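You operate a simulated robot arm through the tools that you are given. There is no shell and no other tool. Be economical: measure what you need, move in short steps, check, and stop when the job is done.

You are at the controls of a simulated robot arm. One attempt, no reset.

## Task
Tighten whichever of clamps C1, C3 and C5 leaks and test again.
Fine: fan on first, then the leak test: the display shows the bin whose line leaks, follow that line to its clamp; two presses of the test button in all; only the leaking clamp is tightened; the levers stay.

Only the result counts: the job must be done as asked and must still hold three seconds after the hand-in. Knocking over, shifting, dropping, spilling or breaking anything else fails it.

## Robot
A 6-joint arm with a fingered hand on a trunk, on a base that drives. Base frame: it is fixed to the floor where the robot stands at the start and does not move with it; the origin is under the middle of the robot, x ahead of it, y to its left, z up. Lengths are in cm, angles in degrees, forces in N, time in s.
With the tool pointing down near the work surface it reaches from about 10 to 62 cm from the robot's upright axis, wherever it stands. Its first joint turns from -166.0 to 166.0 degrees. Places, roughly: a five clamp knob [30, 20, 80]; a five lever [40, 10, 80]; a four lever [40, 10, 90]; a one clamp knob [30, 20, 140]; a one lever [40, 10, 140]; a three clamp knob [30, 20, 110]; a three lever [40, 10, 110]; a two lever [40, 10, 120]; b five lever [50, -20, 80]; b four clamp knob [40, -10, 90]; b four lever [50, -20, 90]; b one lever [50, -20, 140]; b three lever [50, -20, 110]; b two clamp knob [40, -10, 120]; b two lever [50, -20, 120]; c five clamp knob [50, -40, 80]. Payload 4 kg.
The tool frame sits at the grasp point between the pads (the TCP): z along the fingers, y along the line on which they close. The tips reach 2.6 cm beyond it. Largest opening 14.8 cm; the body of the gripper starts 7.3 cm behind the TCP. The gripper is a hand of 3 fingers: y runs from the thumb to the fingers, the wrist lies at [0, 0, -23.9] in the tool frame, and closing takes about 1.5 s.
Orientation is told as [roll, pitch, yaw] about the base's x, y, z axes, in that order, counted from this pose: with the fingers straight down and closing along the base's y, the tool's x points along the base's -x, its y along +y and its z along -z.

## Interface
- The arm moves only by the tool arm_command. Its argument "commands" is a list of rows, each a list of 3 entries, a list of its own where there are three numbers: the finger opening in cm, from 0 to 14.8, then the shift along the tool's x, y, z in units of 100 mm (1.0 is 100 mm), then the turn, a rotation vector about the tool's x, y, z in units of 180 degrees (1.0 is 180 degrees). In form: [[claw, [dx, dy, dz], [rx, ry, rz]], ...]. A call has 1 to 10 rows; each row is the pose to reach, as a shift and turn from the pose commanded when the call began, along the tool's axes at that moment. A call with a number of a shift or a turn outside -1 to 1 is refused whole. Each row takes 0.2 s and may step no farther than 5 cm and 8.6 degrees from the row before; otherwise, or with a gripper value out of range, the whole call is refused. A pose out of reach is approached as far as the arm can. The call stops where the force on the tool passes 60 N (or 10 N more than at its start, if that is more) or the arm is blocked; 0.2 s more then pass. The fingers move at their own pace (about 15.3 cm/s each) and stop on an object; they squeeze with about 21 N. The grip force told is the motor's: it shows also when the fingers shut on nothing. Time passes only in rows, and 0.2 s behind the last, so rows that repeat a pose let the fingers close. The reply holds the time, the measured pose of the TCP, the force on the tool along the base axes, the opening and the grip force, in the units named above and with some noise, with the torque about the TCP (base axes, N m) and any sound that the robot's microphone picked up.
- Cameras (640 x 400 px; columns grow to the right, rows downward): "scene" is now at [5.65, 16.32, 153.74]; the picture's right is [-0.49, -0.87, 0.00], its down [-0.58, 0.32, -0.75] and it looks along [0.65, -0.36, -0.66] (base axes); focal length 247 px, centre (320, 200). "wrist" rides on the gripper at [6.8, -3.9, -9] in the tool frame; the picture's right is [0.50, 0.87, 0.00], its down [-0.66, 0.38, -0.65] and it looks along [-0.57, 0.33, 0.76] (tool axes); focal length 222 px, centre (320, 200). There is no depth. A picture from a camera that has moved, and an enlarged one, comes with that camera's place and axes in the base frame and with its lens. The place of the scene camera against the robot may be out by one fixed shift of up to 1.2 cm in any direction.
- camera(camera): a new picture of that camera. It takes no simulated time.
- lift_body(by): slides the trunk up (or, below 0, down) by that many cm; the arm and the scene camera ride with it, the base frame stays. It gives what a move gives, with no picture.
- drive_base(legs): drives the robot by 1 to 6 legs, each [ahead, left, turn to the left] in cm, cm and degrees, along the robot's own axes; the way and the turn of a leg run together, so that a leg with both is an arc; at most 150 cm and 180 degrees a leg. The arm and the cameras ride along, it lands a little off, and it stops where it bumps. It gives what a move gives.
- preshape(shape): the hand has 3 fingers and takes this shape, open, in about a second: jaw (thumb against the fingers, like two jaws); tri (thumb and two fingers); tip (a fingertip pinch); poke (one finger out to press); point (the index stretched); flat (the hand flat); cup (the hand cupped); fist (a fist). The gripper value then closes the fingers along that shape, each until it touches; the sizes above hold for jaw. It gives what a move gives, with no picture.
- pan_tilt(pan, tilt): turns the head with the scene camera to pan (to the left, within 120 degrees either way) and tilt (down, from -29 to 69), counted from straight ahead of the robot. It gives what a move gives.
- zoom(camera, box): a new picture of the part [left, top, right, bottom] of that camera's present view, enlarged. It takes no simulated time.
- close_job(): hands the job in; it is judged then, once.

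Work in short steps. Places have to be worked out from the pictures, the camera data and where the tool is seen: move nearer, look again, correct. Check each grasp and each placing, and mend what went wrong. You have 120 turns and 82 pictures in all, those below and enlarged ones among them. Open the gripper and draw the arm clear of the work before you hand the job in, unless the task says otherwise.

The tools are called after "Call:" by a JSON object that holds its "op" and its "data". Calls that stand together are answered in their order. arm_command: Moves the arm, as the interface text tells. Its arguments: {"type":"object","properties":{"commands":{"type":"array"}},"required":["commands"]} The other tools are called the same way: lift_body (by) slides the trunk up or down; preshape (shape) gives the hand a shape; drive_base (legs) drives the base; pan_tilt (pan, tilt) turns the head that bears the scene camera; camera (camera) takes a picture; zoom (camera, box) takes an enlarged picture of a part of a camera's view; close_job () hands the job in.

At the start:

```text
time: 0.0
tool_pos: [33.39, -9.27, 100.01]
orientation: [0.0, 0.0, 0.1]
force: [-0.1, 0.6, -0.5]
moment: [0.01, -0.03, 0.02]
width: 14.8
gripper_force: 0.1
shape: jaw
trunk travel left (down, up): [-27.5, 4.2]
robot x, y, heading: [-0.25, 0.1, 0.1]
head pan, tilt: [-29.1, 41.7]
```

scene: 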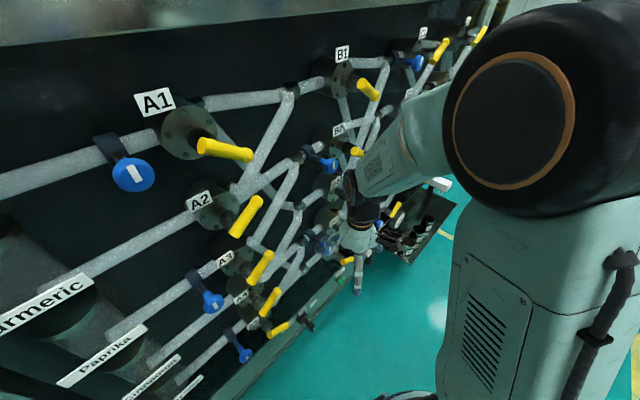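
wrist: 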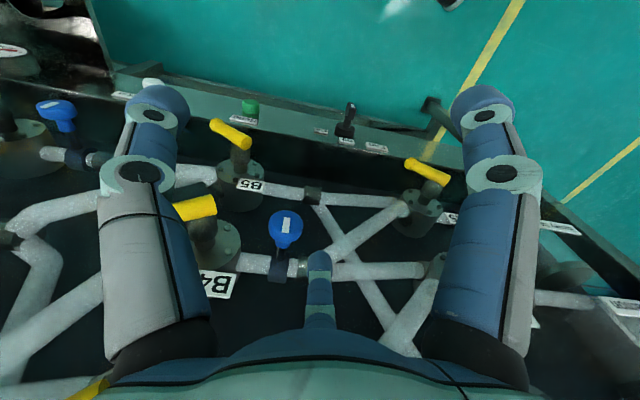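

The panel runs obliquely in front, with the arm near it. I'll pan the head to see the whole panel, its display and controls.

Call:
{"op": "pan_tilt", "data": {"pan": 10, "tilt": 35}}

Call:
{"op": "camera", "data": {"camera": "scene"}}

Call:
{"op": "zoom", "data": {"camera": "wrist", "box": [0, 50, 480, 350]}}

```text
time: 1.1
tool_pos: [33.34, -9.25, 100.02]
orientation: [0.0, -0.1, 0.1]
force: [0.7, 0.8, -0.2]
moment: [-0.03, 0.0, -0.02]
width: 14.81
gripper_force: 0.1
shape: jaw
trunk travel left (down, up): [-27.5, 4.2]
robot x, y, heading: [-0.22, -0.33, 0.3]
head pan, tilt: [10.0, 35.0]
```

```text
79 pictures are left
camera scene: at [6.99, 21.92, 154.74], right [0.17, -0.98, 0.0], down [-0.57, -0.1, -0.82], along [0.81, 0.14, -0.57], focal length 247 px, centre (320, 200)
```

scene: 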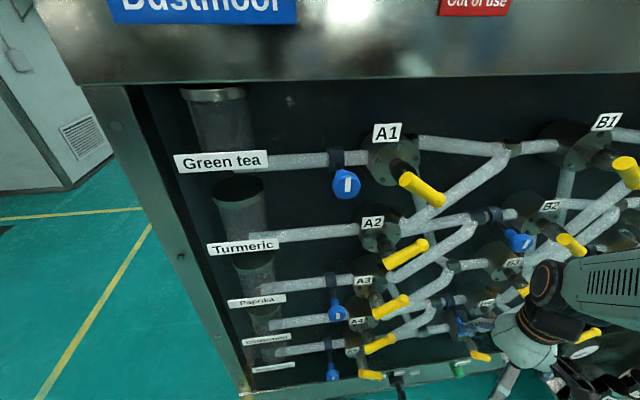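

```text
1.33 times, centred on (240, 200) of wrist
camera zoom: at [26.61, -13.2, 109.02], right [-0.5, 0.86, 0.0], down [0.65, 0.38, 0.65], along [0.57, 0.33, -0.76], focal length 296 px, centre (427, 200)
```

zoom: 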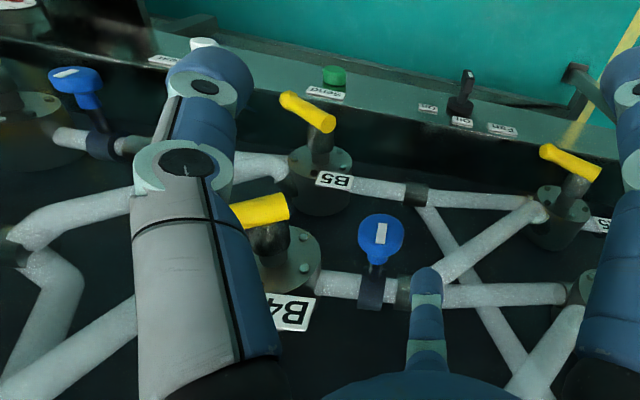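

The bins are on the left (Green tea etc.). A selector and a green button lie at the bottom of the panel. I look at the right end next.

Call:
{"op": "pan_tilt", "data": {"pan": -55, "tilt": 35}}

Call:
{"op": "camera", "data": {"camera": "scene"}}

Call:
{"op": "zoom", "data": {"camera": "wrist", "box": [180, 70, 420, 220]}}

Call:
{"op": "zoom", "data": {"camera": "wrist", "box": [0, 0, 240, 150]}}

```text
time: 2.4
tool_pos: [33.31, -9.19, 99.96]
orientation: [0.1, -0.1, 0.2]
force: [-0.8, -0.1, -0.1]
moment: [0.0, 0.03, 0.02]
width: 14.79
gripper_force: 0.0
shape: jaw
trunk travel left (down, up): [-27.5, 4.2]
robot x, y, heading: [-0.19, -0.03, -0.2]
head pan, tilt: [-55.0, 35.0]
```

```text
77 pictures are left
camera scene: at [3.38, 13.19, 154.74], right [-0.82, -0.57, 0.0], down [-0.33, 0.47, -0.82], along [0.47, -0.67, -0.57], focal length 247 px, centre (320, 200)
```

scene: 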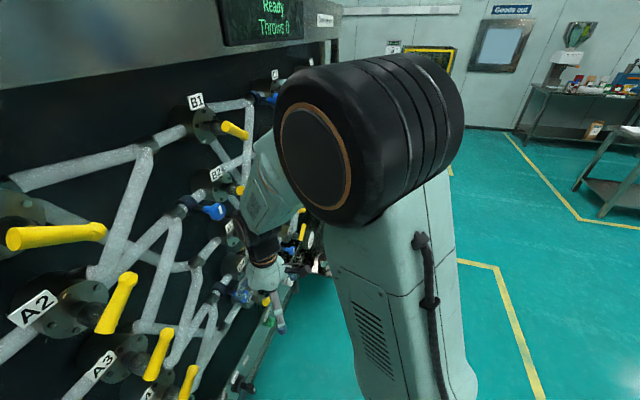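

```text
2.67 times, centred on (300, 145) of wrist
camera zoom: at [26.61, -13.2, 109.02], right [-0.5, 0.86, 0.0], down [0.65, 0.38, 0.65], along [0.57, 0.33, -0.76], focal length 592 px, centre (373, 347)
```

zoom: 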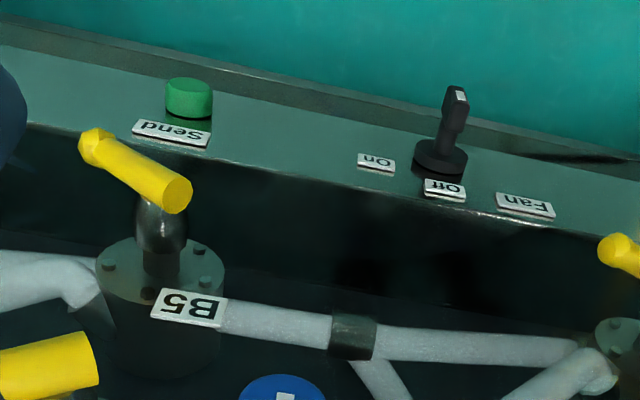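

```text
2.67 times, centred on (120, 75) of wrist
camera zoom: at [26.61, -13.2, 109.02], right [-0.5, 0.86, 0.0], down [0.65, 0.38, 0.65], along [0.57, 0.33, -0.76], focal length 592 px, centre (853, 533)
```

zoom: 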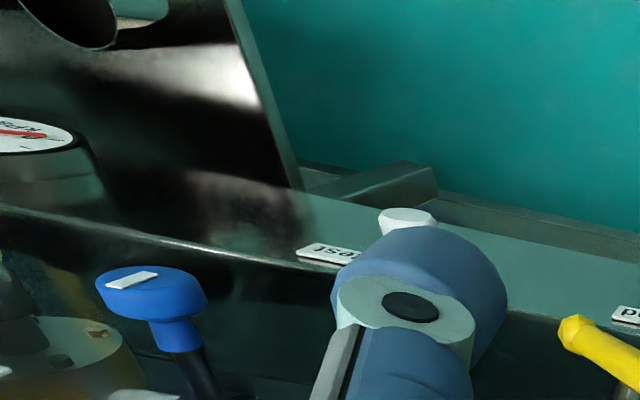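

The display reads "Ready, Throws 0"; white Test, green Send and a Fan switch are on the lower sill. I'll look down at the sill with the scene camera.

Call:
{"op": "pan_tilt", "data": {"pan": 0, "tilt": 60}}

Call:
{"op": "camera", "data": {"camera": "scene"}}

```text
time: 3.6
tool_pos: [33.32, -9.21, 100.03]
orientation: [0.0, -0.1, 0.2]
force: [0.7, -0.2, 0.2]
moment: [-0.01, -0.01, 0.01]
width: 14.79
gripper_force: 0.0
shape: jaw
trunk travel left (down, up): [-27.5, 4.2]
robot x, y, heading: [0.14, -0.11, 0.0]
head pan, tilt: [0.0, 60.0]
```

```text
74 pictures are left
camera scene: at [4.99, 20.39, 151.32], right [0.0, -1.0, 0.0], down [-0.87, 0.0, -0.5], along [0.5, 0.0, -0.87], focal length 247 px, centre (320, 200)
```

scene: 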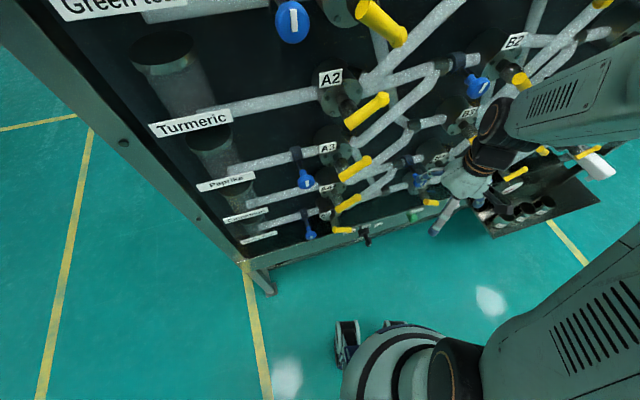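

The switch appears to stick out of the sill's front; I zoom in to determine the direction.

Call:
{"op": "zoom", "data": {"camera": "scene", "box": [290, 170, 450, 270]}}

Call:
{"op": "zoom", "data": {"camera": "scene", "box": [260, 0, 500, 150]}}

```text
4.00 times, centred on (370, 220) of scene
camera zoom: at [4.99, 20.39, 151.32], right [0.0, -1.0, 0.0], down [-0.87, 0.0, -0.5], along [0.5, 0.0, -0.87], focal length 986 px, centre (120, 120)
```

zoom: 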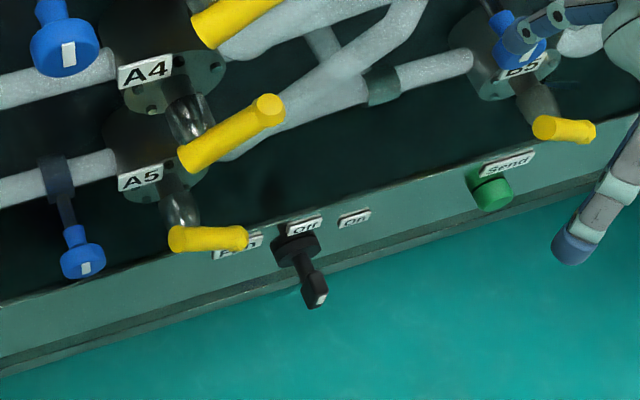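

```text
2.67 times, centred on (380, 75) of scene
camera zoom: at [4.99, 20.39, 151.32], right [0.0, -1.0, 0.0], down [-0.87, 0.0, -0.5], along [0.5, 0.0, -0.87], focal length 658 px, centre (160, 533)
```

zoom: 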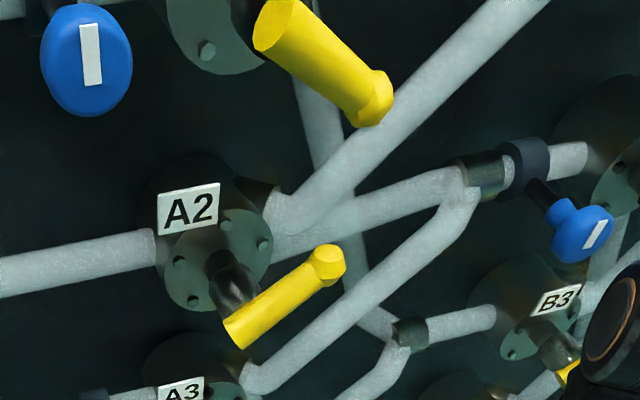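

Controls and knobs protrude from the panel toward the robot, so I need a horizontal tool and more distance. I back off and square up to the panel.

Call:
{"op": "drive_base", "data": {"legs": [[-24, 0, 0], [0, 0, 16.5], [0, -22, 0]]}}

Call:
{"op": "pan_tilt", "data": {"pan": 0, "tilt": 30}}

Call:
{"op": "camera", "data": {"camera": "scene"}}

```text
time: 8.5
tool_pos: [16.66, -20.08, 100.09]
orientation: [0.0, 0.0, 16.5]
force: [-0.2, -1.0, 0.8]
moment: [0.0, -0.03, 0.02]
width: 14.79
gripper_force: 0.2
shape: jaw
trunk travel left (down, up): [-27.5, 4.2]
robot x, y, heading: [-17.89, -20.78, 16.6]
head pan, tilt: [0.0, 60.0]
```

```text
time: 9.5
tool_pos: [16.75, -20.14, 99.91]
orientation: [0.0, -0.1, 16.7]
force: [0.2, -0.5, 0.3]
moment: [-0.01, -0.02, 0.01]
width: 14.8
gripper_force: 0.0
shape: jaw
trunk travel left (down, up): [-27.5, 4.2]
robot x, y, heading: [-17.91, -20.89, 16.4]
head pan, tilt: [0.0, 30.0]
```

```text
71 pictures are left
camera scene: at [-16.72, 0.59, 155.52], right [0.28, -0.96, 0.0], down [-0.48, -0.14, -0.87], along [0.83, 0.25, -0.5], focal length 247 px, centre (320, 200)
```

scene: 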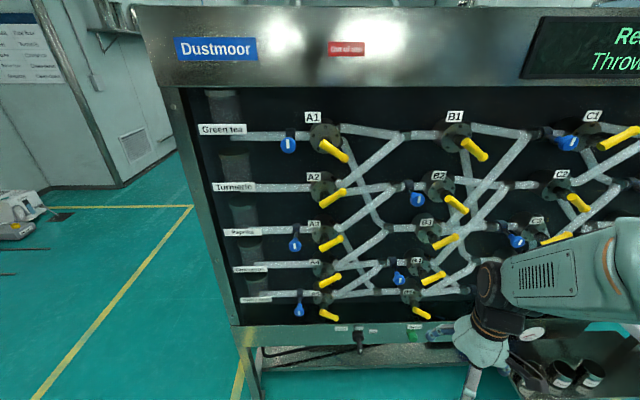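

The robot is now square to the panel, about 60 cm away. I swing the tool toward horizontal, moving a little forward.

Call:
{"op": "arm_command", "data": {"commands": [[14.8, [-0.1, 0, 0], [0, -0.047, 0]], [14.8, [-0.2, 0, 0], [0, -0.094, 0]], [14.8, [-0.3, 0, 0], [0, -0.141, 0]], [14.8, [-0.4, 0, 0], [0, -0.188, 0]], [14.8, [-0.5, 0, 0], [0, -0.235, 0]], [14.8, [-0.6, 0, 0], [0, -0.282, 0]], [14.8, [-0.7, 0, 0], [0, -0.329, 0]], [14.8, [-0.8, 0, 0], [0, -0.376, 0]], [14.8, [-0.9, 0, 0], [0, -0.423, 0]], [14.8, [-1.0, 0, 0], [0, -0.47, 0]]]}}

Call:
{"op": "camera", "data": {"camera": "wrist"}}

Call:
{"op": "camera", "data": {"camera": "scene"}}

```text
time: 11.7
tool_pos: [20.62, -12.87, 119.66]
orientation: [-0.6, -55.2, 15.9]
force: [-0.1, -0.8, 0.4]
moment: [0.0, 0.01, 0.02]
width: 14.8
gripper_force: 0.0
shape: jaw
out of reach, approached as far as the arm can: row 4, 5, 6, 7, 8, 9, 10
trunk travel left (down, up): [-27.5, 4.2]
robot x, y, heading: [-17.72, -20.57, 16.4]
head pan, tilt: [0.0, 30.0]
```

```text
70 pictures are left
camera wrist: at [10.89, -19.69, 119.28], right [-0.51, 0.76, -0.42], down [-0.26, 0.32, 0.91], along [0.82, 0.57, 0.03], focal length 222 px, centre (320, 200)
```

wrist: 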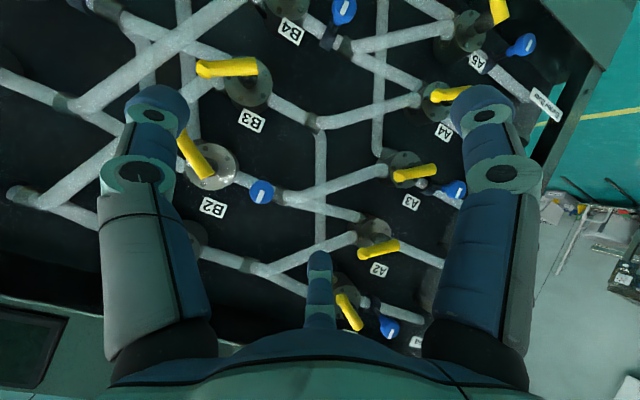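

```text
69 pictures are left
camera scene: at [-16.71, 0.6, 155.52], right [0.28, -0.96, 0.0], down [-0.48, -0.14, -0.87], along [0.83, 0.25, -0.5], focal length 247 px, centre (320, 200)
```

scene: 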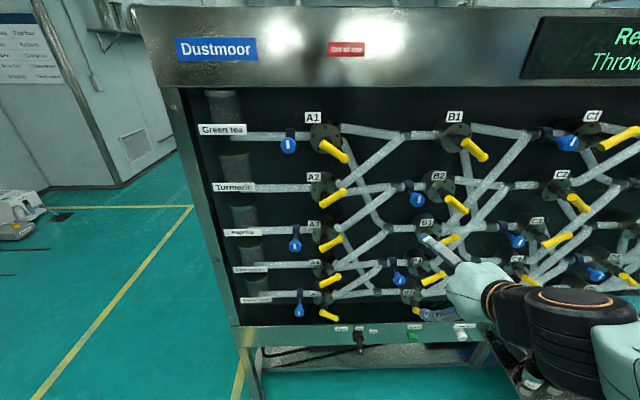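

The pose was too folded for the arm; I back the base up another 14 cm and then extend the arm forward with the tool horizontal.

Call:
{"op": "drive_base", "data": {"legs": [[-14, -4, 0]]}}

Call:
{"op": "arm_command", "data": {"commands": [[14.8, [0, 0, 0], [0, 0, 0]]]}}

```text
time: 13.0
tool_pos: [8.43, -20.95, 119.74]
orientation: [-0.5, -55.2, 15.5]
force: [-0.7, -0.2, -0.2]
moment: [-0.01, 0.02, 0.0]
width: 14.77
gripper_force: 0.1
shape: jaw
trunk travel left (down, up): [-27.5, 4.2]
robot x, y, heading: [-30.04, -28.51, 16.1]
head pan, tilt: [0.0, 30.0]
```

```text
time: 13.4
tool_pos: [8.45, -20.91, 119.68]
orientation: [-0.6, -55.3, 15.4]
force: [0.7, 0.3, -0.5]
moment: [0.04, 0.03, 0.01]
width: 14.78
gripper_force: 0.0
shape: jaw
trunk travel left (down, up): [-27.5, 4.2]
robot x, y, heading: [-29.97, -28.28, 16.4]
head pan, tilt: [0.0, 30.0]
```

The commanded pose is the reached one. I advance along the tool axis while finishing the pitch to horizontal.

Call:
{"op": "arm_command", "data": {"commands": [[14.8, [0, 0, 0.4], [0, -0.02, 0]], [14.8, [0, 0, 0.7], [0, -0.04, 0]], [14.8, [0, 0, 1.0], [0, -0.07, 0]]]}}

Call:
{"op": "arm_command", "data": {"commands": [[14.8, [0, 0, 0.2], [0, -0.04, 0]], [14.8, [0, 0, 0.4], [0, -0.08, 0]], [14.8, [0.2, 0, 0.6], [0, -0.12, 0]]]}}

```text
time: 14.2
tool_pos: [16.3, -18.51, 113.82]
orientation: [-0.4, -67.8, 15.7]
force: [-0.2, 0.2, 0.5]
moment: [-0.04, 0.01, -0.01]
width: 14.82
gripper_force: 0.1
shape: jaw
out of reach, approached as far as the arm can: row 1, 2
trunk travel left (down, up): [-27.5, 4.2]
robot x, y, heading: [-30.21, -28.07, 16.2]
head pan, tilt: [0.0, 30.0]
```

```text
time: 15.0
tool_pos: [21.06, -17.38, 109.65]
orientation: [-24.0, -89.3, 39.2]
force: [-0.4, 0.4, -0.1]
moment: [0.0, 0.0, -0.03]
width: 14.79
gripper_force: 0.0
shape: jaw
trunk travel left (down, up): [-27.5, 4.2]
robot x, y, heading: [-30.35, -28.73, 16.0]
head pan, tilt: [0.0, 30.0]
```

The tool is horizontal now. I look with both cameras.

Call:
{"op": "camera", "data": {"camera": "wrist"}}

Call:
{"op": "pan_tilt", "data": {"pan": -22, "tilt": 30}}

Call:
{"op": "camera", "data": {"camera": "scene"}}

```text
68 pictures are left
camera wrist: at [13.45, -23.64, 102.97], right [-0.23, 0.83, -0.5], down [-0.72, 0.2, 0.66], along [0.65, 0.52, 0.56], focal length 222 px, centre (320, 200)
```

wrist: 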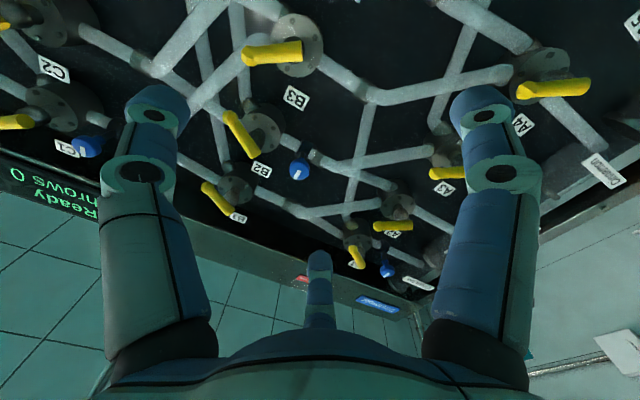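

```text
time: 15.9
tool_pos: [20.98, -17.45, 109.85]
orientation: [-24.8, -89.4, 40.0]
force: [0.4, -0.2, -1.0]
moment: [-0.01, 0.02, 0.0]
width: 14.81
gripper_force: 0.1
shape: jaw
trunk travel left (down, up): [-27.5, 4.2]
robot x, y, heading: [-30.1, -28.39, 16.1]
head pan, tilt: [-22.0, 30.0]
```

```text
67 pictures are left
camera scene: at [-28.51, -10.65, 155.52], right [-0.1, -0.99, 0.0], down [-0.5, 0.05, -0.87], along [0.86, -0.09, -0.5], focal length 247 px, centre (320, 200)
```

scene: 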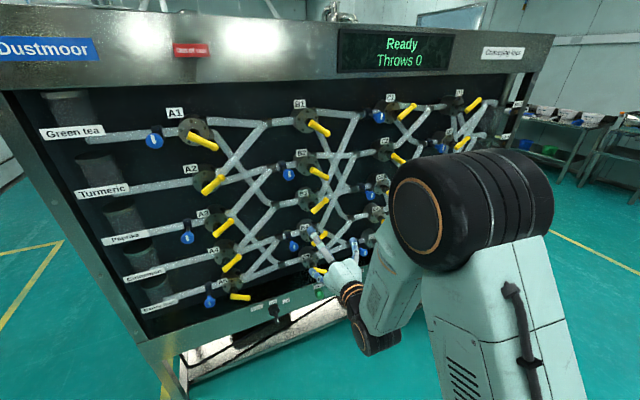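

Good overview. Zoom on the fan switch area and the upper right section.

Call:
{"op": "zoom", "data": {"camera": "scene", "box": [216, 270, 376, 370]}}

Call:
{"op": "zoom", "data": {"camera": "scene", "box": [30, 70, 270, 320]}}

```text
4.00 times, centred on (296, 320) of scene
camera zoom: at [-28.51, -10.65, 155.52], right [-0.1, -0.99, 0.0], down [-0.5, 0.05, -0.87], along [0.86, -0.09, -0.5], focal length 986 px, centre (416, -280)
```

zoom: 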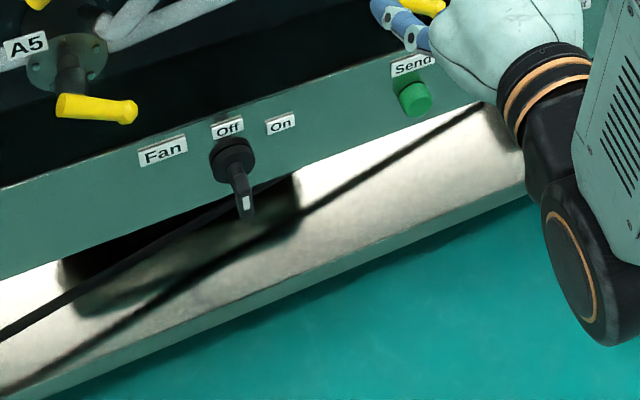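

```text
1.60 times, centred on (150, 195) of scene
camera zoom: at [-28.51, -10.65, 155.52], right [-0.1, -0.99, 0.0], down [-0.5, 0.05, -0.87], along [0.86, -0.09, -0.5], focal length 394 px, centre (592, 208)
```

zoom: 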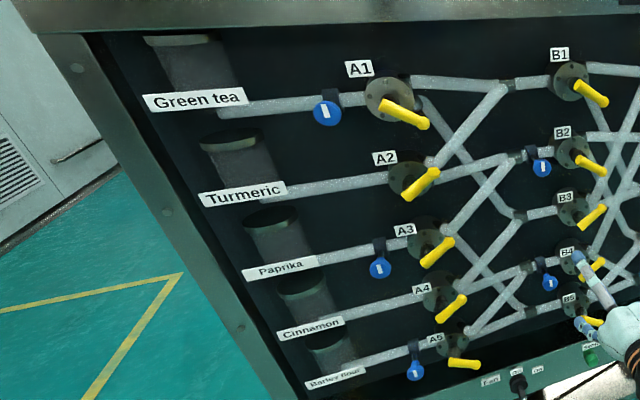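

Triangulating two views gives the fan switch base at about (41.6, 1.8, 62), its tip near (37, 0.4, 60.5), sticking out of a vertical sill; Test at about (52.4, -35.4, 62). I lower the trunk.

Call:
{"op": "lift_body", "data": {"by": -27}}

Call:
{"op": "arm_command", "data": {"commands": [[14.8, [0.4, 0, 0], [0, 0, 0]], [14.8, [0.8, 0, 0], [0, 0, 0]]]}}

```text
time: 18.6
tool_pos: [20.95, -17.6, 82.91]
orientation: [-27.6, -89.4, 42.8]
force: [-0.2, 1.4, -0.2]
moment: [-0.01, 0.0, 0.0]
width: 14.79
gripper_force: 0.1
shape: jaw
trunk travel left (down, up): [-0.5, 31.2]
robot x, y, heading: [-30.32, -28.68, 16.2]
head pan, tilt: [-22.0, 30.0]
```

```text
time: 19.2
tool_pos: [21.0, -17.63, 74.87]
orientation: [-29.7, -89.4, 44.8]
force: [-0.3, -0.5, -0.1]
moment: [-0.02, -0.02, 0.0]
width: 14.8
gripper_force: 0.0
shape: jaw
trunk travel left (down, up): [-0.5, 31.2]
robot x, y, heading: [-30.03, -28.53, 16.0]
head pan, tilt: [-22.0, 30.0]
```

Reach is fine. I move left and down toward in front of the fan switch, staying well off the panel.

Call:
{"op": "arm_command", "data": {"commands": [[14.8, [0.3, 0.3, 0], [-0.004, 0, 0]], [14.8, [0.6, 0.6, 0], [-0.008, 0, 0]], [14.8, [0.9, 0.9, 0], [-0.012, 0, 0]], [14.8, [1.0, 1.0, 0.1], [-0.012, 0, 0]]]}}

Call:
{"op": "arm_command", "data": {"commands": [[14.8, [0.35, 0.27, 0.1], [0, 0, 0]], [14.8, [0.35, 0.27, 0.5], [0, 0, 0]], [14.8, [0.35, 0.27, 0.9], [0, 0, 0]]]}}

Call:
{"op": "camera", "data": {"camera": "wrist"}}

Call:
{"op": "camera", "data": {"camera": "scene"}}

```text
time: 20.2
tool_pos: [19.06, -7.81, 64.71]
orientation: [-24.8, -89.4, 42.0]
force: [0.3, 0.0, 0.0]
moment: [-0.04, 0.01, 0.01]
width: 14.82
gripper_force: 0.0
shape: jaw
trunk travel left (down, up): [-0.5, 31.2]
robot x, y, heading: [-30.15, -28.6, 16.0]
head pan, tilt: [-22.0, 30.0]
```

```text
time: 21.0
tool_pos: [27.0, -2.58, 60.92]
orientation: [-21.9, -89.4, 39.3]
force: [0.9, 0.1, -0.1]
moment: [-0.01, 0.02, -0.03]
width: 14.81
gripper_force: 0.0
shape: jaw
trunk travel left (down, up): [-0.5, 31.2]
robot x, y, heading: [-30.26, -28.36, 16.1]
head pan, tilt: [-22.0, 30.0]
```

```text
64 pictures are left
camera wrist: at [19.57, -9.01, 54.37], right [-0.26, 0.82, -0.5], down [-0.73, 0.17, 0.66], along [0.63, 0.54, 0.56], focal length 222 px, centre (320, 200)
```

wrist: 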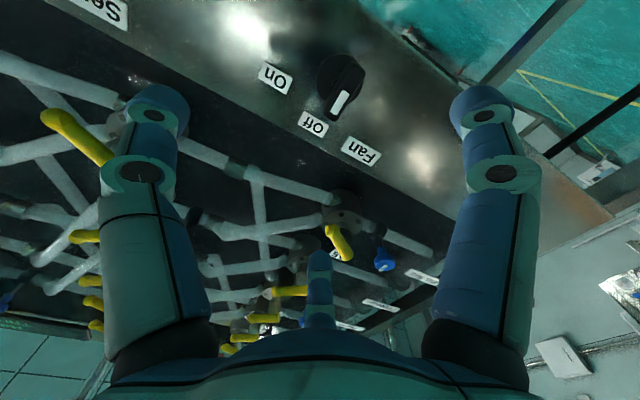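

```text
63 pictures are left
camera scene: at [-23.53, -9.22, 128.16], right [-0.1, -0.99, 0.0], down [-0.5, 0.05, -0.87], along [0.86, -0.09, -0.5], focal length 247 px, centre (320, 200)
```

scene: 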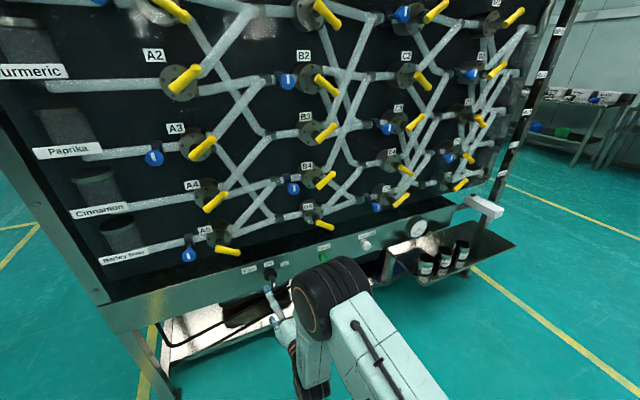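

The knob is a rotary bar with the white mark pointing to Off. Zoom for alignment.

Call:
{"op": "zoom", "data": {"camera": "wrist", "box": [230, 30, 430, 180]}}

Call:
{"op": "zoom", "data": {"camera": "scene", "box": [220, 240, 320, 340]}}

```text
2.67 times, centred on (330, 105) of wrist
camera zoom: at [19.57, -9.01, 54.37], right [-0.26, 0.82, -0.5], down [-0.73, 0.17, 0.66], along [0.63, 0.54, 0.56], focal length 592 px, centre (293, 453)
```

zoom: 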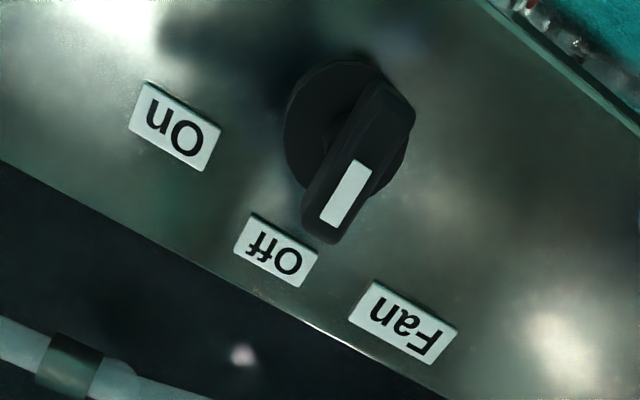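

```text
4.00 times, centred on (270, 290) of scene
camera zoom: at [-23.53, -9.22, 128.16], right [-0.1, -0.99, 0.0], down [-0.5, 0.05, -0.87], along [0.86, -0.09, -0.5], focal length 986 px, centre (520, -160)
```

zoom: 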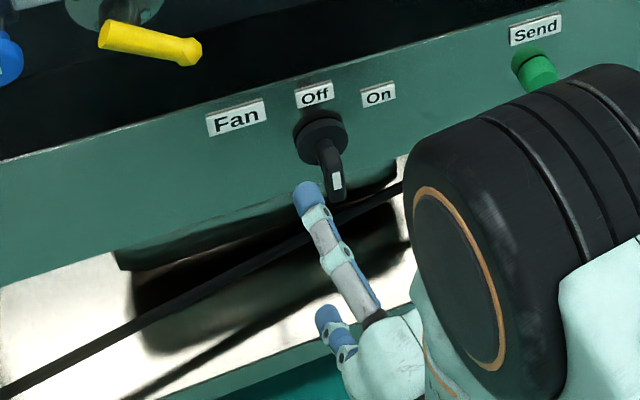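

Two wrist views agree: switch axis at about (42.7, 2.9, 58.1), bar vertical, On about 60° clockwise. I advance onto the bar with a moderate opening, in two stages.

Call:
{"op": "arm_command", "data": {"commands": [[8, [0.28, -0.05, 0], [0, 0, 0]], [8, [0.28, -0.05, 0.3], [0, 0, 0]], [8, [0.28, -0.05, 0.6], [0, 0, 0]], [8, [0.28, -0.05, 0.8], [0, 0, 0]]]}}

Call:
{"op": "camera", "data": {"camera": "wrist"}}

Call:
{"op": "zoom", "data": {"camera": "scene", "box": [220, 240, 320, 340]}}

```text
time: 22.0
tool_pos: [34.79, -0.61, 58.31]
orientation: [-26.4, -89.4, 43.6]
force: [0.7, -0.3, 0.2]
moment: [-0.03, -0.01, 0.0]
width: 8.04
gripper_force: 0.0
shape: jaw
trunk travel left (down, up): [-0.5, 31.2]
robot x, y, heading: [-29.65, -28.56, 16.2]
head pan, tilt: [-22.0, 30.0]
```

```text
60 pictures are left
camera wrist: at [27.31, -7.18, 51.68], right [-0.26, 0.82, -0.5], down [-0.73, 0.17, 0.66], along [0.63, 0.54, 0.56], focal length 222 px, centre (320, 200)
```

wrist: 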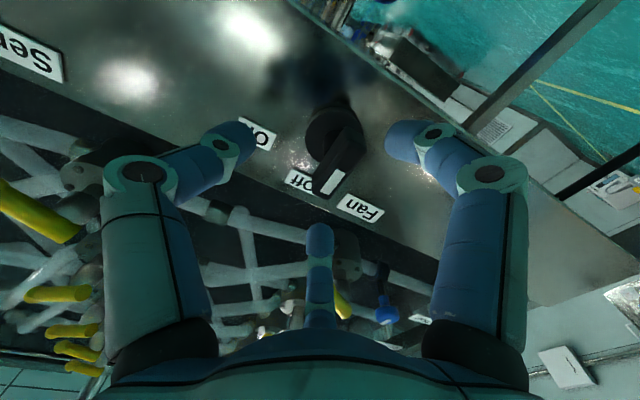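

```text
4.00 times, centred on (270, 290) of scene
camera zoom: at [-23.53, -9.22, 128.16], right [-0.1, -0.99, 0.0], down [-0.5, 0.05, -0.87], along [0.86, -0.09, -0.5], focal length 986 px, centre (520, -160)
```

zoom: 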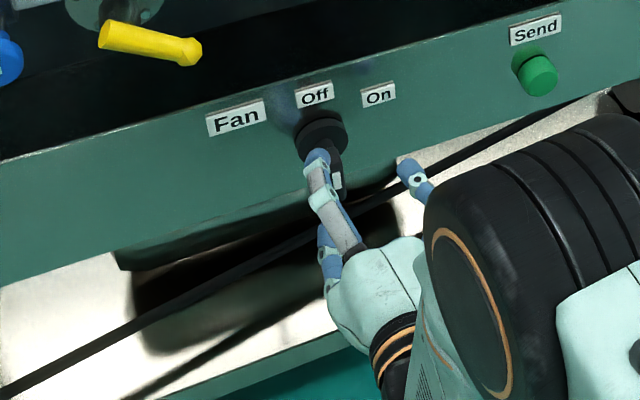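

Bar centre computes to about 1 cm left of the tool axis; height fits. I shift left, advance 4 cm and close.

Call:
{"op": "arm_command", "data": {"commands": [[8, [0, 0.1, 0.1], [0, 0, 0]], [8, [0, 0.1, 0.3], [0, 0, 0]], [8, [0, 0.1, 0.42], [0, 0, 0]], [8, [0, 0.1, 0.42], [0, 0, 0]]]}}

Call:
{"op": "camera", "data": {"camera": "wrist"}}

```text
time: 23.0
tool_pos: [38.5, 1.59, 58.37]
orientation: [-25.0, -89.4, 42.2]
force: [0.1, 0.6, -0.2]
moment: [0.01, -0.02, -0.02]
width: 8.06
gripper_force: 0.0
shape: jaw
trunk travel left (down, up): [-0.5, 31.2]
robot x, y, heading: [-30.24, -28.4, 16.3]
head pan, tilt: [-22.0, 30.0]
```

```text
58 pictures are left
camera wrist: at [31.07, -4.98, 51.69], right [-0.26, 0.82, -0.5], down [-0.73, 0.17, 0.66], along [0.63, 0.54, 0.56], focal length 222 px, centre (320, 200)
```

wrist: 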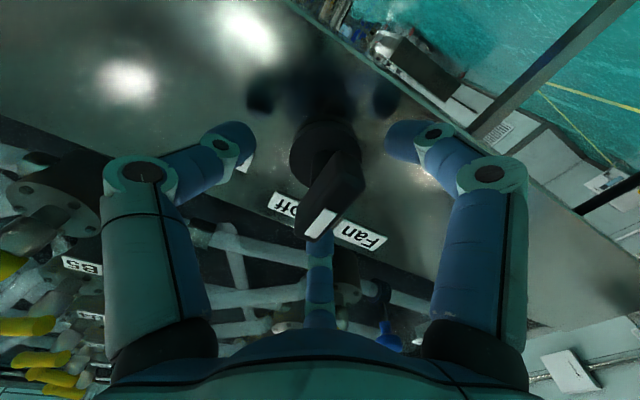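

The bar sits between the fingers. Closing.

Call:
{"op": "arm_command", "data": {"commands": [[4, [0, 0, 0], [0, 0, 0]], [2, [0, 0, 0], [0, 0, 0]], [0, [0, 0, 0], [0, 0, 0]], [0, [0, 0, 0], [0, 0, 0]], [0, [0, 0, 0], [0, 0, 0]], [0, [0, 0, 0], [0, 0, 0]]]}}

Call:
{"op": "camera", "data": {"camera": "wrist"}}

```text
time: 24.4
tool_pos: [38.65, 1.54, 58.32]
orientation: [-25.5, -89.4, 42.8]
force: [13.6, 8.9, -0.3]
moment: [0.0, 0.05, -0.22]
width: 1.4
gripper_force: 21.2
shape: jaw
trunk travel left (down, up): [-0.5, 31.2]
robot x, y, heading: [-30.31, -28.84, 16.2]
head pan, tilt: [-22.0, 30.0]
```

```text
57 pictures are left
camera wrist: at [31.12, -4.92, 51.66], right [-0.26, 0.82, -0.5], down [-0.73, 0.17, 0.66], along [0.63, 0.54, 0.56], focal length 222 px, centre (320, 200)
```

wrist: 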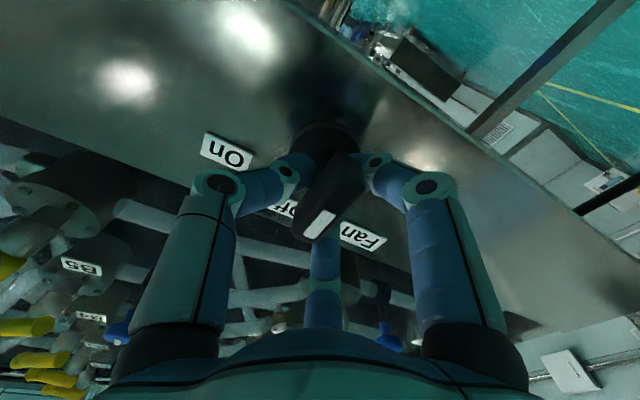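

Bar gripped at 1.4 cm. Turn clockwise 30° first.

Call:
{"op": "arm_command", "data": {"commands": [[0, [0, 0, 0], [0, 0, 0.042]], [0, [0, 0, 0], [0, 0, 0.084]], [0, [0, 0, 0], [0, 0, 0.126]], [0, [0, 0, 0], [0, 0, 0.168]]]}}

Call:
{"op": "camera", "data": {"camera": "wrist"}}

```text
time: 25.4
tool_pos: [38.6, 1.54, 58.26]
orientation: [88.9, -59.9, -71.8]
force: [17.2, 8.3, -0.2]
moment: [-0.06, 0.16, -0.2]
width: 1.37
gripper_force: 20.9
shape: jaw
trunk travel left (down, up): [-0.5, 31.2]
robot x, y, heading: [-29.97, -28.82, 15.9]
head pan, tilt: [-22.0, 30.0]
```

```text
56 pictures are left
camera wrist: at [29.94, -1.26, 50.5], right [-0.3, 0.96, 0.0], down [-0.62, -0.19, 0.76], along [0.73, 0.23, 0.65], focal length 222 px, centre (320, 200)
```

wrist: 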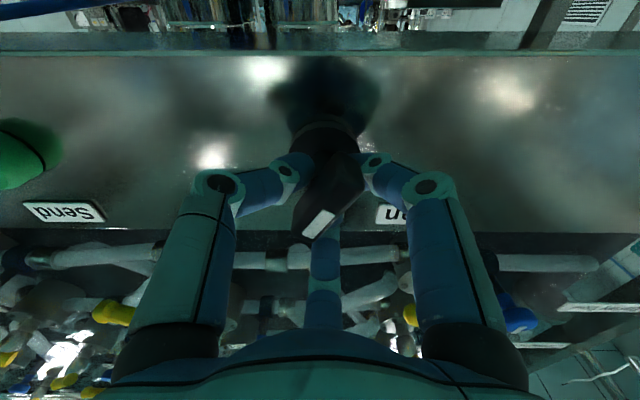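

The bar follows. I turn another 30°.

Call:
{"op": "arm_command", "data": {"commands": [[0, [0, 0, 0], [0, 0, 0.042]], [0, [0, 0, 0], [0, 0, 0.084]], [0, [0, 0, 0], [0, 0, 0.126]], [0, [0, 0, 0], [0, 0, 0.168]]]}}

Call:
{"op": "camera", "data": {"camera": "wrist"}}

```text
time: 26.4
tool_pos: [38.51, 1.57, 58.21]
orientation: [89.2, -29.7, -72.4]
force: [21.0, 3.6, -2.7]
moment: [-0.25, 0.28, -0.1]
width: 1.29
gripper_force: 21.1
shape: jaw
trunk travel left (down, up): [-0.5, 31.2]
robot x, y, heading: [-29.93, -28.24, 16.3]
head pan, tilt: [-22.0, 30.0]
```

```text
55 pictures are left
camera wrist: at [28.74, 2.46, 51.53], right [-0.25, 0.83, 0.5], down [-0.5, -0.56, 0.66], along [0.83, -0.09, 0.56], focal length 222 px, centre (320, 200)
```

wrist: 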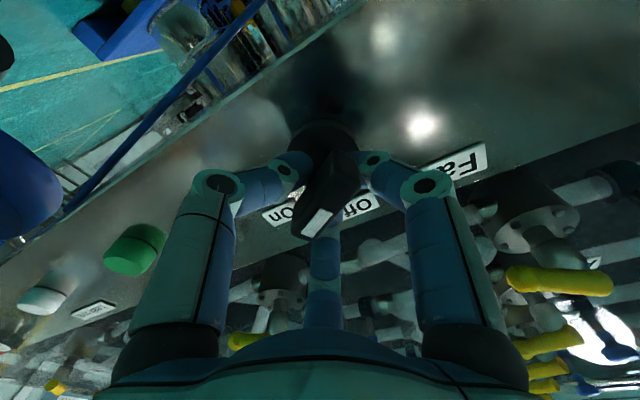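

The bar now stands toward "On" the same way it stood toward "Off". I release and check with the scene camera, including the display.

Call:
{"op": "arm_command", "data": {"commands": [[4, [0, 0, 0], [0, 0, 0]], [8, [0, 0, 0], [0, 0, 0]], [8, [0, 0, 0], [0, 0, 0]], [8, [0, 0, -0.4], [0, 0, 0]], [8, [0, 0, -0.8], [0, 0, 0]]]}}

Call:
{"op": "camera", "data": {"camera": "wrist"}}

Call:
{"op": "pan_tilt", "data": {"pan": -22, "tilt": 12}}

Call:
{"op": "camera", "data": {"camera": "scene"}}

```text
time: 27.6
tool_pos: [30.91, -0.78, 58.46]
orientation: [89.4, -29.8, -72.4]
force: [0.1, -0.7, 0.6]
moment: [0.0, 0.0, -0.03]
width: 7.96
gripper_force: 0.0
shape: jaw
trunk travel left (down, up): [-0.5, 31.2]
robot x, y, heading: [-30.32, -28.47, 16.1]
head pan, tilt: [-22.0, 30.0]
```

```text
54 pictures are left
camera wrist: at [21.16, 0.16, 51.91], right [-0.25, 0.83, 0.5], down [-0.51, -0.56, 0.66], along [0.83, -0.09, 0.56], focal length 222 px, centre (320, 200)
```

wrist: 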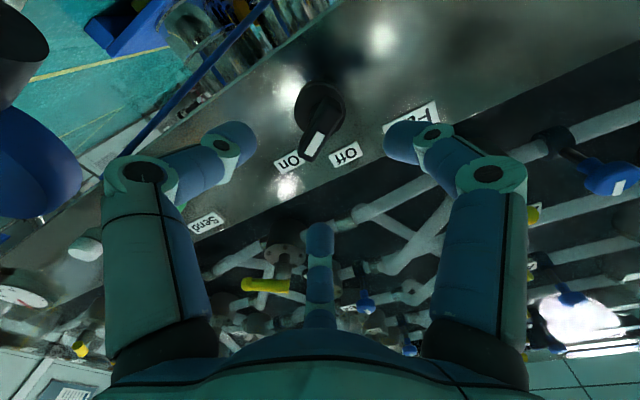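

```text
time: 28.4
tool_pos: [30.96, -0.75, 58.51]
orientation: [89.4, -29.8, -72.3]
force: [0.3, -0.1, -0.3]
moment: [0.0, 0.03, -0.03]
width: 7.93
gripper_force: 0.0
shape: jaw
trunk travel left (down, up): [-0.5, 31.2]
robot x, y, heading: [-30.37, -28.39, 15.9]
head pan, tilt: [-22.0, 12.0]
```

```text
53 pictures are left
camera scene: at [-23.26, -9.25, 131.06], right [-0.1, -0.99, 0.0], down [-0.21, 0.02, -0.98], along [0.97, -0.1, -0.21], focal length 247 px, centre (320, 200)
```

scene: 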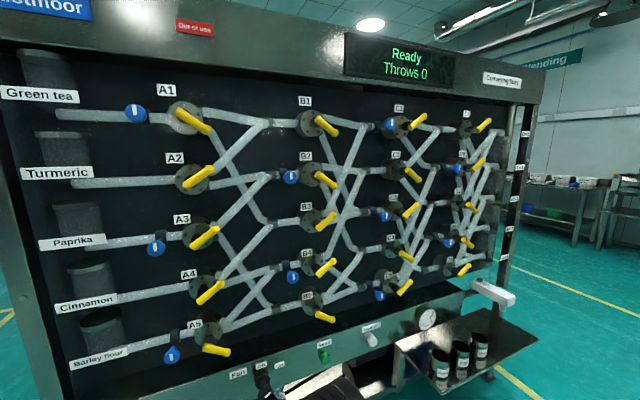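

The mark points at "On". Let me check the gauge and read the piping in detail.

Call:
{"op": "zoom", "data": {"camera": "scene", "box": [360, 260, 520, 380]}}

Call:
{"op": "zoom", "data": {"camera": "scene", "box": [130, 70, 350, 340]}}

Call:
{"op": "zoom", "data": {"camera": "scene", "box": [290, 80, 530, 320]}}

```text
3.33 times, centred on (440, 320) of scene
camera zoom: at [-23.26, -9.25, 131.06], right [-0.1, -0.99, 0.0], down [-0.21, 0.02, -0.98], along [0.97, -0.1, -0.21], focal length 822 px, centre (-80, -200)
```

zoom: 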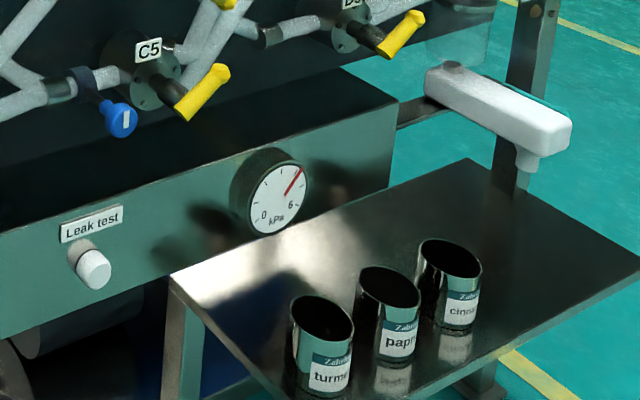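

```text
1.48 times, centred on (240, 205) of scene
camera zoom: at [-23.26, -9.25, 131.06], right [-0.1, -0.99, 0.0], down [-0.21, 0.02, -0.98], along [0.97, -0.1, -0.21], focal length 365 px, centre (438, 193)
```

zoom: 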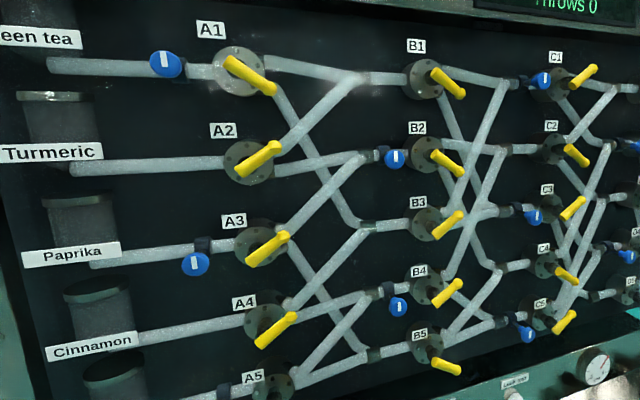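

```text
1.67 times, centred on (410, 200) of scene
camera zoom: at [-23.26, -9.25, 131.06], right [-0.1, -0.99, 0.0], down [-0.21, 0.02, -0.98], along [0.97, -0.1, -0.21], focal length 411 px, centre (170, 200)
```

zoom: 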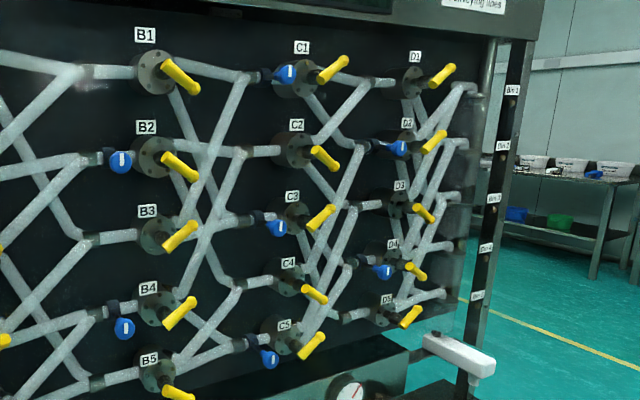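

Gauge reads about 4–5 kPa so the fan runs. I retract, unroll the hand, take the poke shape and drive right to the Leak test button (≈(53.3, -36.7, 59.5)).

Call:
{"op": "arm_command", "data": {"commands": [[8, [0, 0, -0.2], [0, 0, -0.042]], [8, [0, 0, -0.4], [0, 0, -0.084]], [8, [0, 0, -0.6], [0, 0, -0.126]], [8, [0, 0, -0.7], [0, 0, -0.168]], [8, [0, 0, -0.7], [0, 0, -0.21]], [8, [0, 0, -0.7], [0, 0, -0.252]], [8, [0, 0, -0.7], [0, 0, -0.294]], [8, [0, 0, -0.7], [0, 0, -0.335]]]}}

Call:
{"op": "drive_base", "data": {"legs": [[0, -27, 1]]}}

Call:
{"op": "preshape", "data": {"shape": "poke"}}

Call:
{"op": "camera", "data": {"camera": "wrist"}}

Call:
{"op": "pan_tilt", "data": {"pan": -5, "tilt": 40}}

Call:
{"op": "camera", "data": {"camera": "scene"}}

```text
time: 30.2
tool_pos: [23.96, -2.94, 58.43]
orientation: [-21.3, -89.3, 38.6]
force: [0.8, 0.7, -0.2]
moment: [0.02, 0.05, -0.01]
width: 7.96
gripper_force: 0.1
shape: jaw
trunk travel left (down, up): [-0.5, 31.2]
robot x, y, heading: [-30.12, -28.63, 16.3]
head pan, tilt: [-22.0, 12.0]
```

```text
time: 33.1
tool_pos: [31.11, -27.11, 58.48]
orientation: [-7.1, -89.4, 25.3]
force: [-0.6, -0.5, 0.3]
moment: [0.0, 0.01, 0.01]
width: 7.95
gripper_force: 0.1
shape: jaw
trunk travel left (down, up): [-0.5, 31.2]
robot x, y, heading: [-22.72, -53.6, 17.0]
head pan, tilt: [-22.0, 12.0]
```

```text
time: 34.0
tool_pos: [31.11, -27.07, 58.47]
orientation: [-7.1, -89.4, 25.4]
force: [0.8, 0.9, 0.8]
moment: [-0.01, -0.01, 0.02]
width: 0.0
gripper_force: 0.0
shape: poke
trunk travel left (down, up): [-0.5, 31.2]
robot x, y, heading: [-22.76, -53.58, 17.2]
head pan, tilt: [-22.0, 12.0]
```

```text
49 pictures are left
camera wrist: at [23.78, -33.76, 51.8], right [-0.28, 0.82, -0.5], down [-0.73, 0.16, 0.66], along [0.62, 0.55, 0.56], focal length 222 px, centre (320, 200)
```

wrist: 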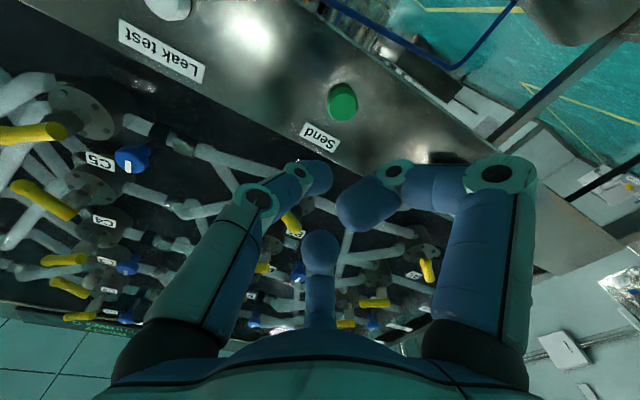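

```text
time: 35.0
tool_pos: [31.06, -27.1, 58.33]
orientation: [-7.1, -89.3, 25.5]
force: [0.3, 0.3, -0.4]
moment: [-0.01, -0.01, 0.0]
width: 0.01
gripper_force: 0.1
shape: poke
trunk travel left (down, up): [-0.5, 31.2]
robot x, y, heading: [-22.69, -53.45, 16.8]
head pan, tilt: [-5.0, 40.0]
```

```text
48 pictures are left
camera scene: at [-17.09, -31.75, 126.63], right [0.21, -0.98, 0.0], down [-0.63, -0.13, -0.77], along [0.75, 0.16, -0.64], focal length 247 px, centre (320, 200)
```

scene: 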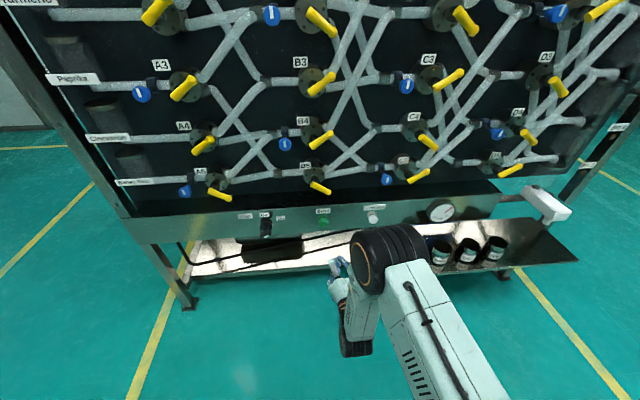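

I need to know which finger pokes out. Zoom both cameras.

Call:
{"op": "zoom", "data": {"camera": "scene", "box": [300, 190, 400, 310]}}

Call:
{"op": "zoom", "data": {"camera": "wrist", "box": [100, 0, 540, 360]}}

```text
3.33 times, centred on (350, 250) of scene
camera zoom: at [-17.09, -31.75, 126.63], right [0.21, -0.98, 0.0], down [-0.63, -0.13, -0.77], along [0.75, 0.16, -0.64], focal length 822 px, centre (220, 33)
```

zoom: 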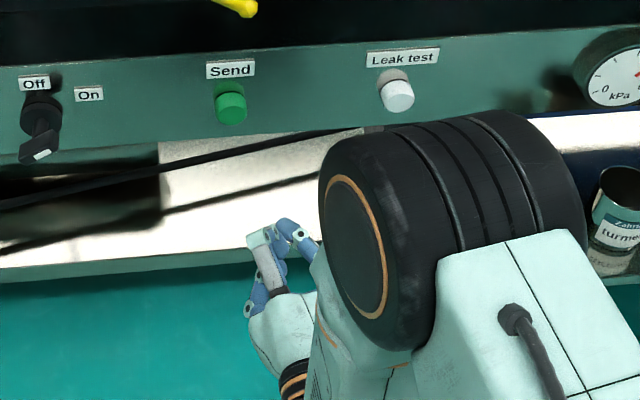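

```text
1.11 times, centred on (320, 180) of wrist
camera zoom: at [23.78, -33.76, 51.81], right [-0.28, 0.82, -0.5], down [-0.73, 0.16, 0.66], along [0.62, 0.55, 0.56], focal length 247 px, centre (320, 222)
```

zoom: 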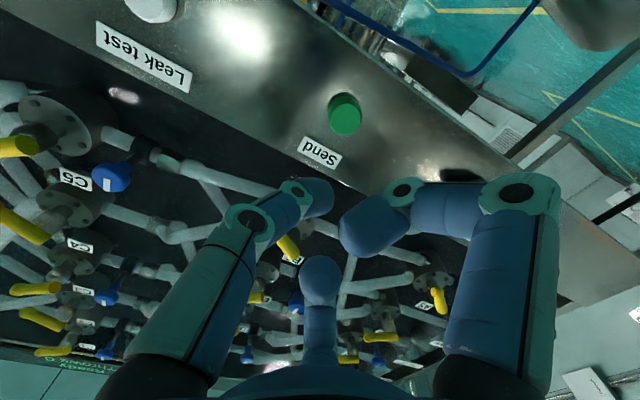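

Fingers in poke look curled and ambiguous, so I'll press with the closed jaw instead, whose tip position is known. I move right to stand in front of Leak test.

Call:
{"op": "preshape", "data": {"shape": "jaw"}}

Call:
{"op": "arm_command", "data": {"commands": [[4, [0, -0.4, 0], [0, 0, 0]], [0, [0, -0.8, 0], [0, 0, 0]], [0, [0, -1.0, 0], [0, 0, 0]]]}}

Call:
{"op": "arm_command", "data": {"commands": [[0, [-0.06, -0.3, 0.1], [0, 0, 0]], [0, [-0.06, -0.6, 0.4], [0, 0, 0]], [0, [-0.06, -0.63, 0.6], [0, 0, 0]], [0, [-0.06, -0.63, 0.6], [0, 0, 0]]]}}

Call:
{"op": "camera", "data": {"camera": "wrist"}}

Call:
{"op": "zoom", "data": {"camera": "scene", "box": [300, 170, 460, 270]}}

```text
time: 35.9
tool_pos: [31.05, -27.18, 58.5]
orientation: [-7.2, -89.4, 25.6]
force: [-0.2, 0.3, 0.5]
moment: [-0.02, 0.0, 0.0]
width: 14.8
gripper_force: 0.1
shape: jaw
trunk travel left (down, up): [-0.5, 31.2]
robot x, y, heading: [-22.46, -53.98, 17.1]
head pan, tilt: [-5.0, 40.0]
```

```text
time: 36.7
tool_pos: [34.14, -36.73, 58.51]
orientation: [-4.5, -89.4, 23.1]
force: [0.4, 0.7, -0.5]
moment: [-0.03, 0.03, 0.05]
width: 0.0
gripper_force: 17.1
shape: jaw
trunk travel left (down, up): [-0.5, 31.2]
robot x, y, heading: [-21.97, -53.76, 17.0]
head pan, tilt: [-5.0, 40.0]
```

```text
time: 37.7
tool_pos: [42.06, -40.78, 58.97]
orientation: [-8.6, -89.5, 26.8]
force: [0.7, -0.7, -0.3]
moment: [-0.02, -0.03, 0.0]
width: 0.0
gripper_force: 20.8
shape: jaw
trunk travel left (down, up): [-0.5, 31.2]
robot x, y, heading: [-22.48, -54.13, 17.1]
head pan, tilt: [-5.0, 40.0]
```

```text
45 pictures are left
camera wrist: at [34.79, -47.47, 52.17], right [-0.28, 0.82, -0.5], down [-0.73, 0.16, 0.66], along [0.62, 0.55, 0.56], focal length 222 px, centre (320, 200)
```

wrist: 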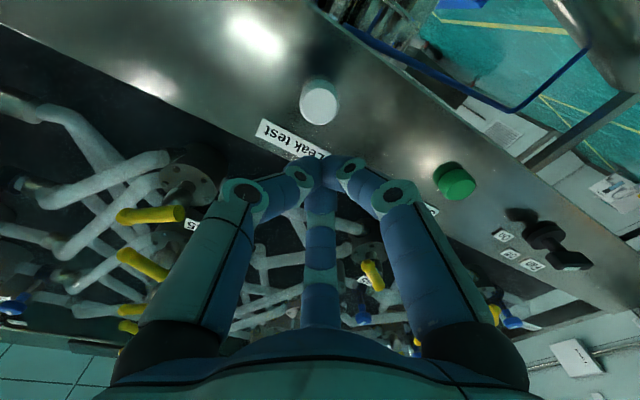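

```text
4.00 times, centred on (380, 220) of scene
camera zoom: at [-17.09, -31.75, 126.62], right [0.21, -0.98, 0.0], down [-0.63, -0.14, -0.77], along [0.75, 0.16, -0.64], focal length 986 px, centre (80, 120)
```

zoom: 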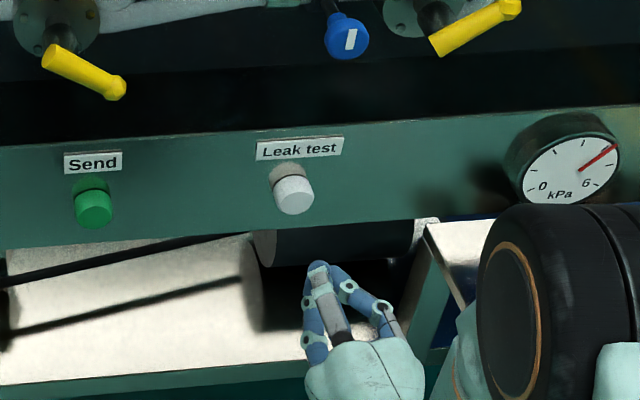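

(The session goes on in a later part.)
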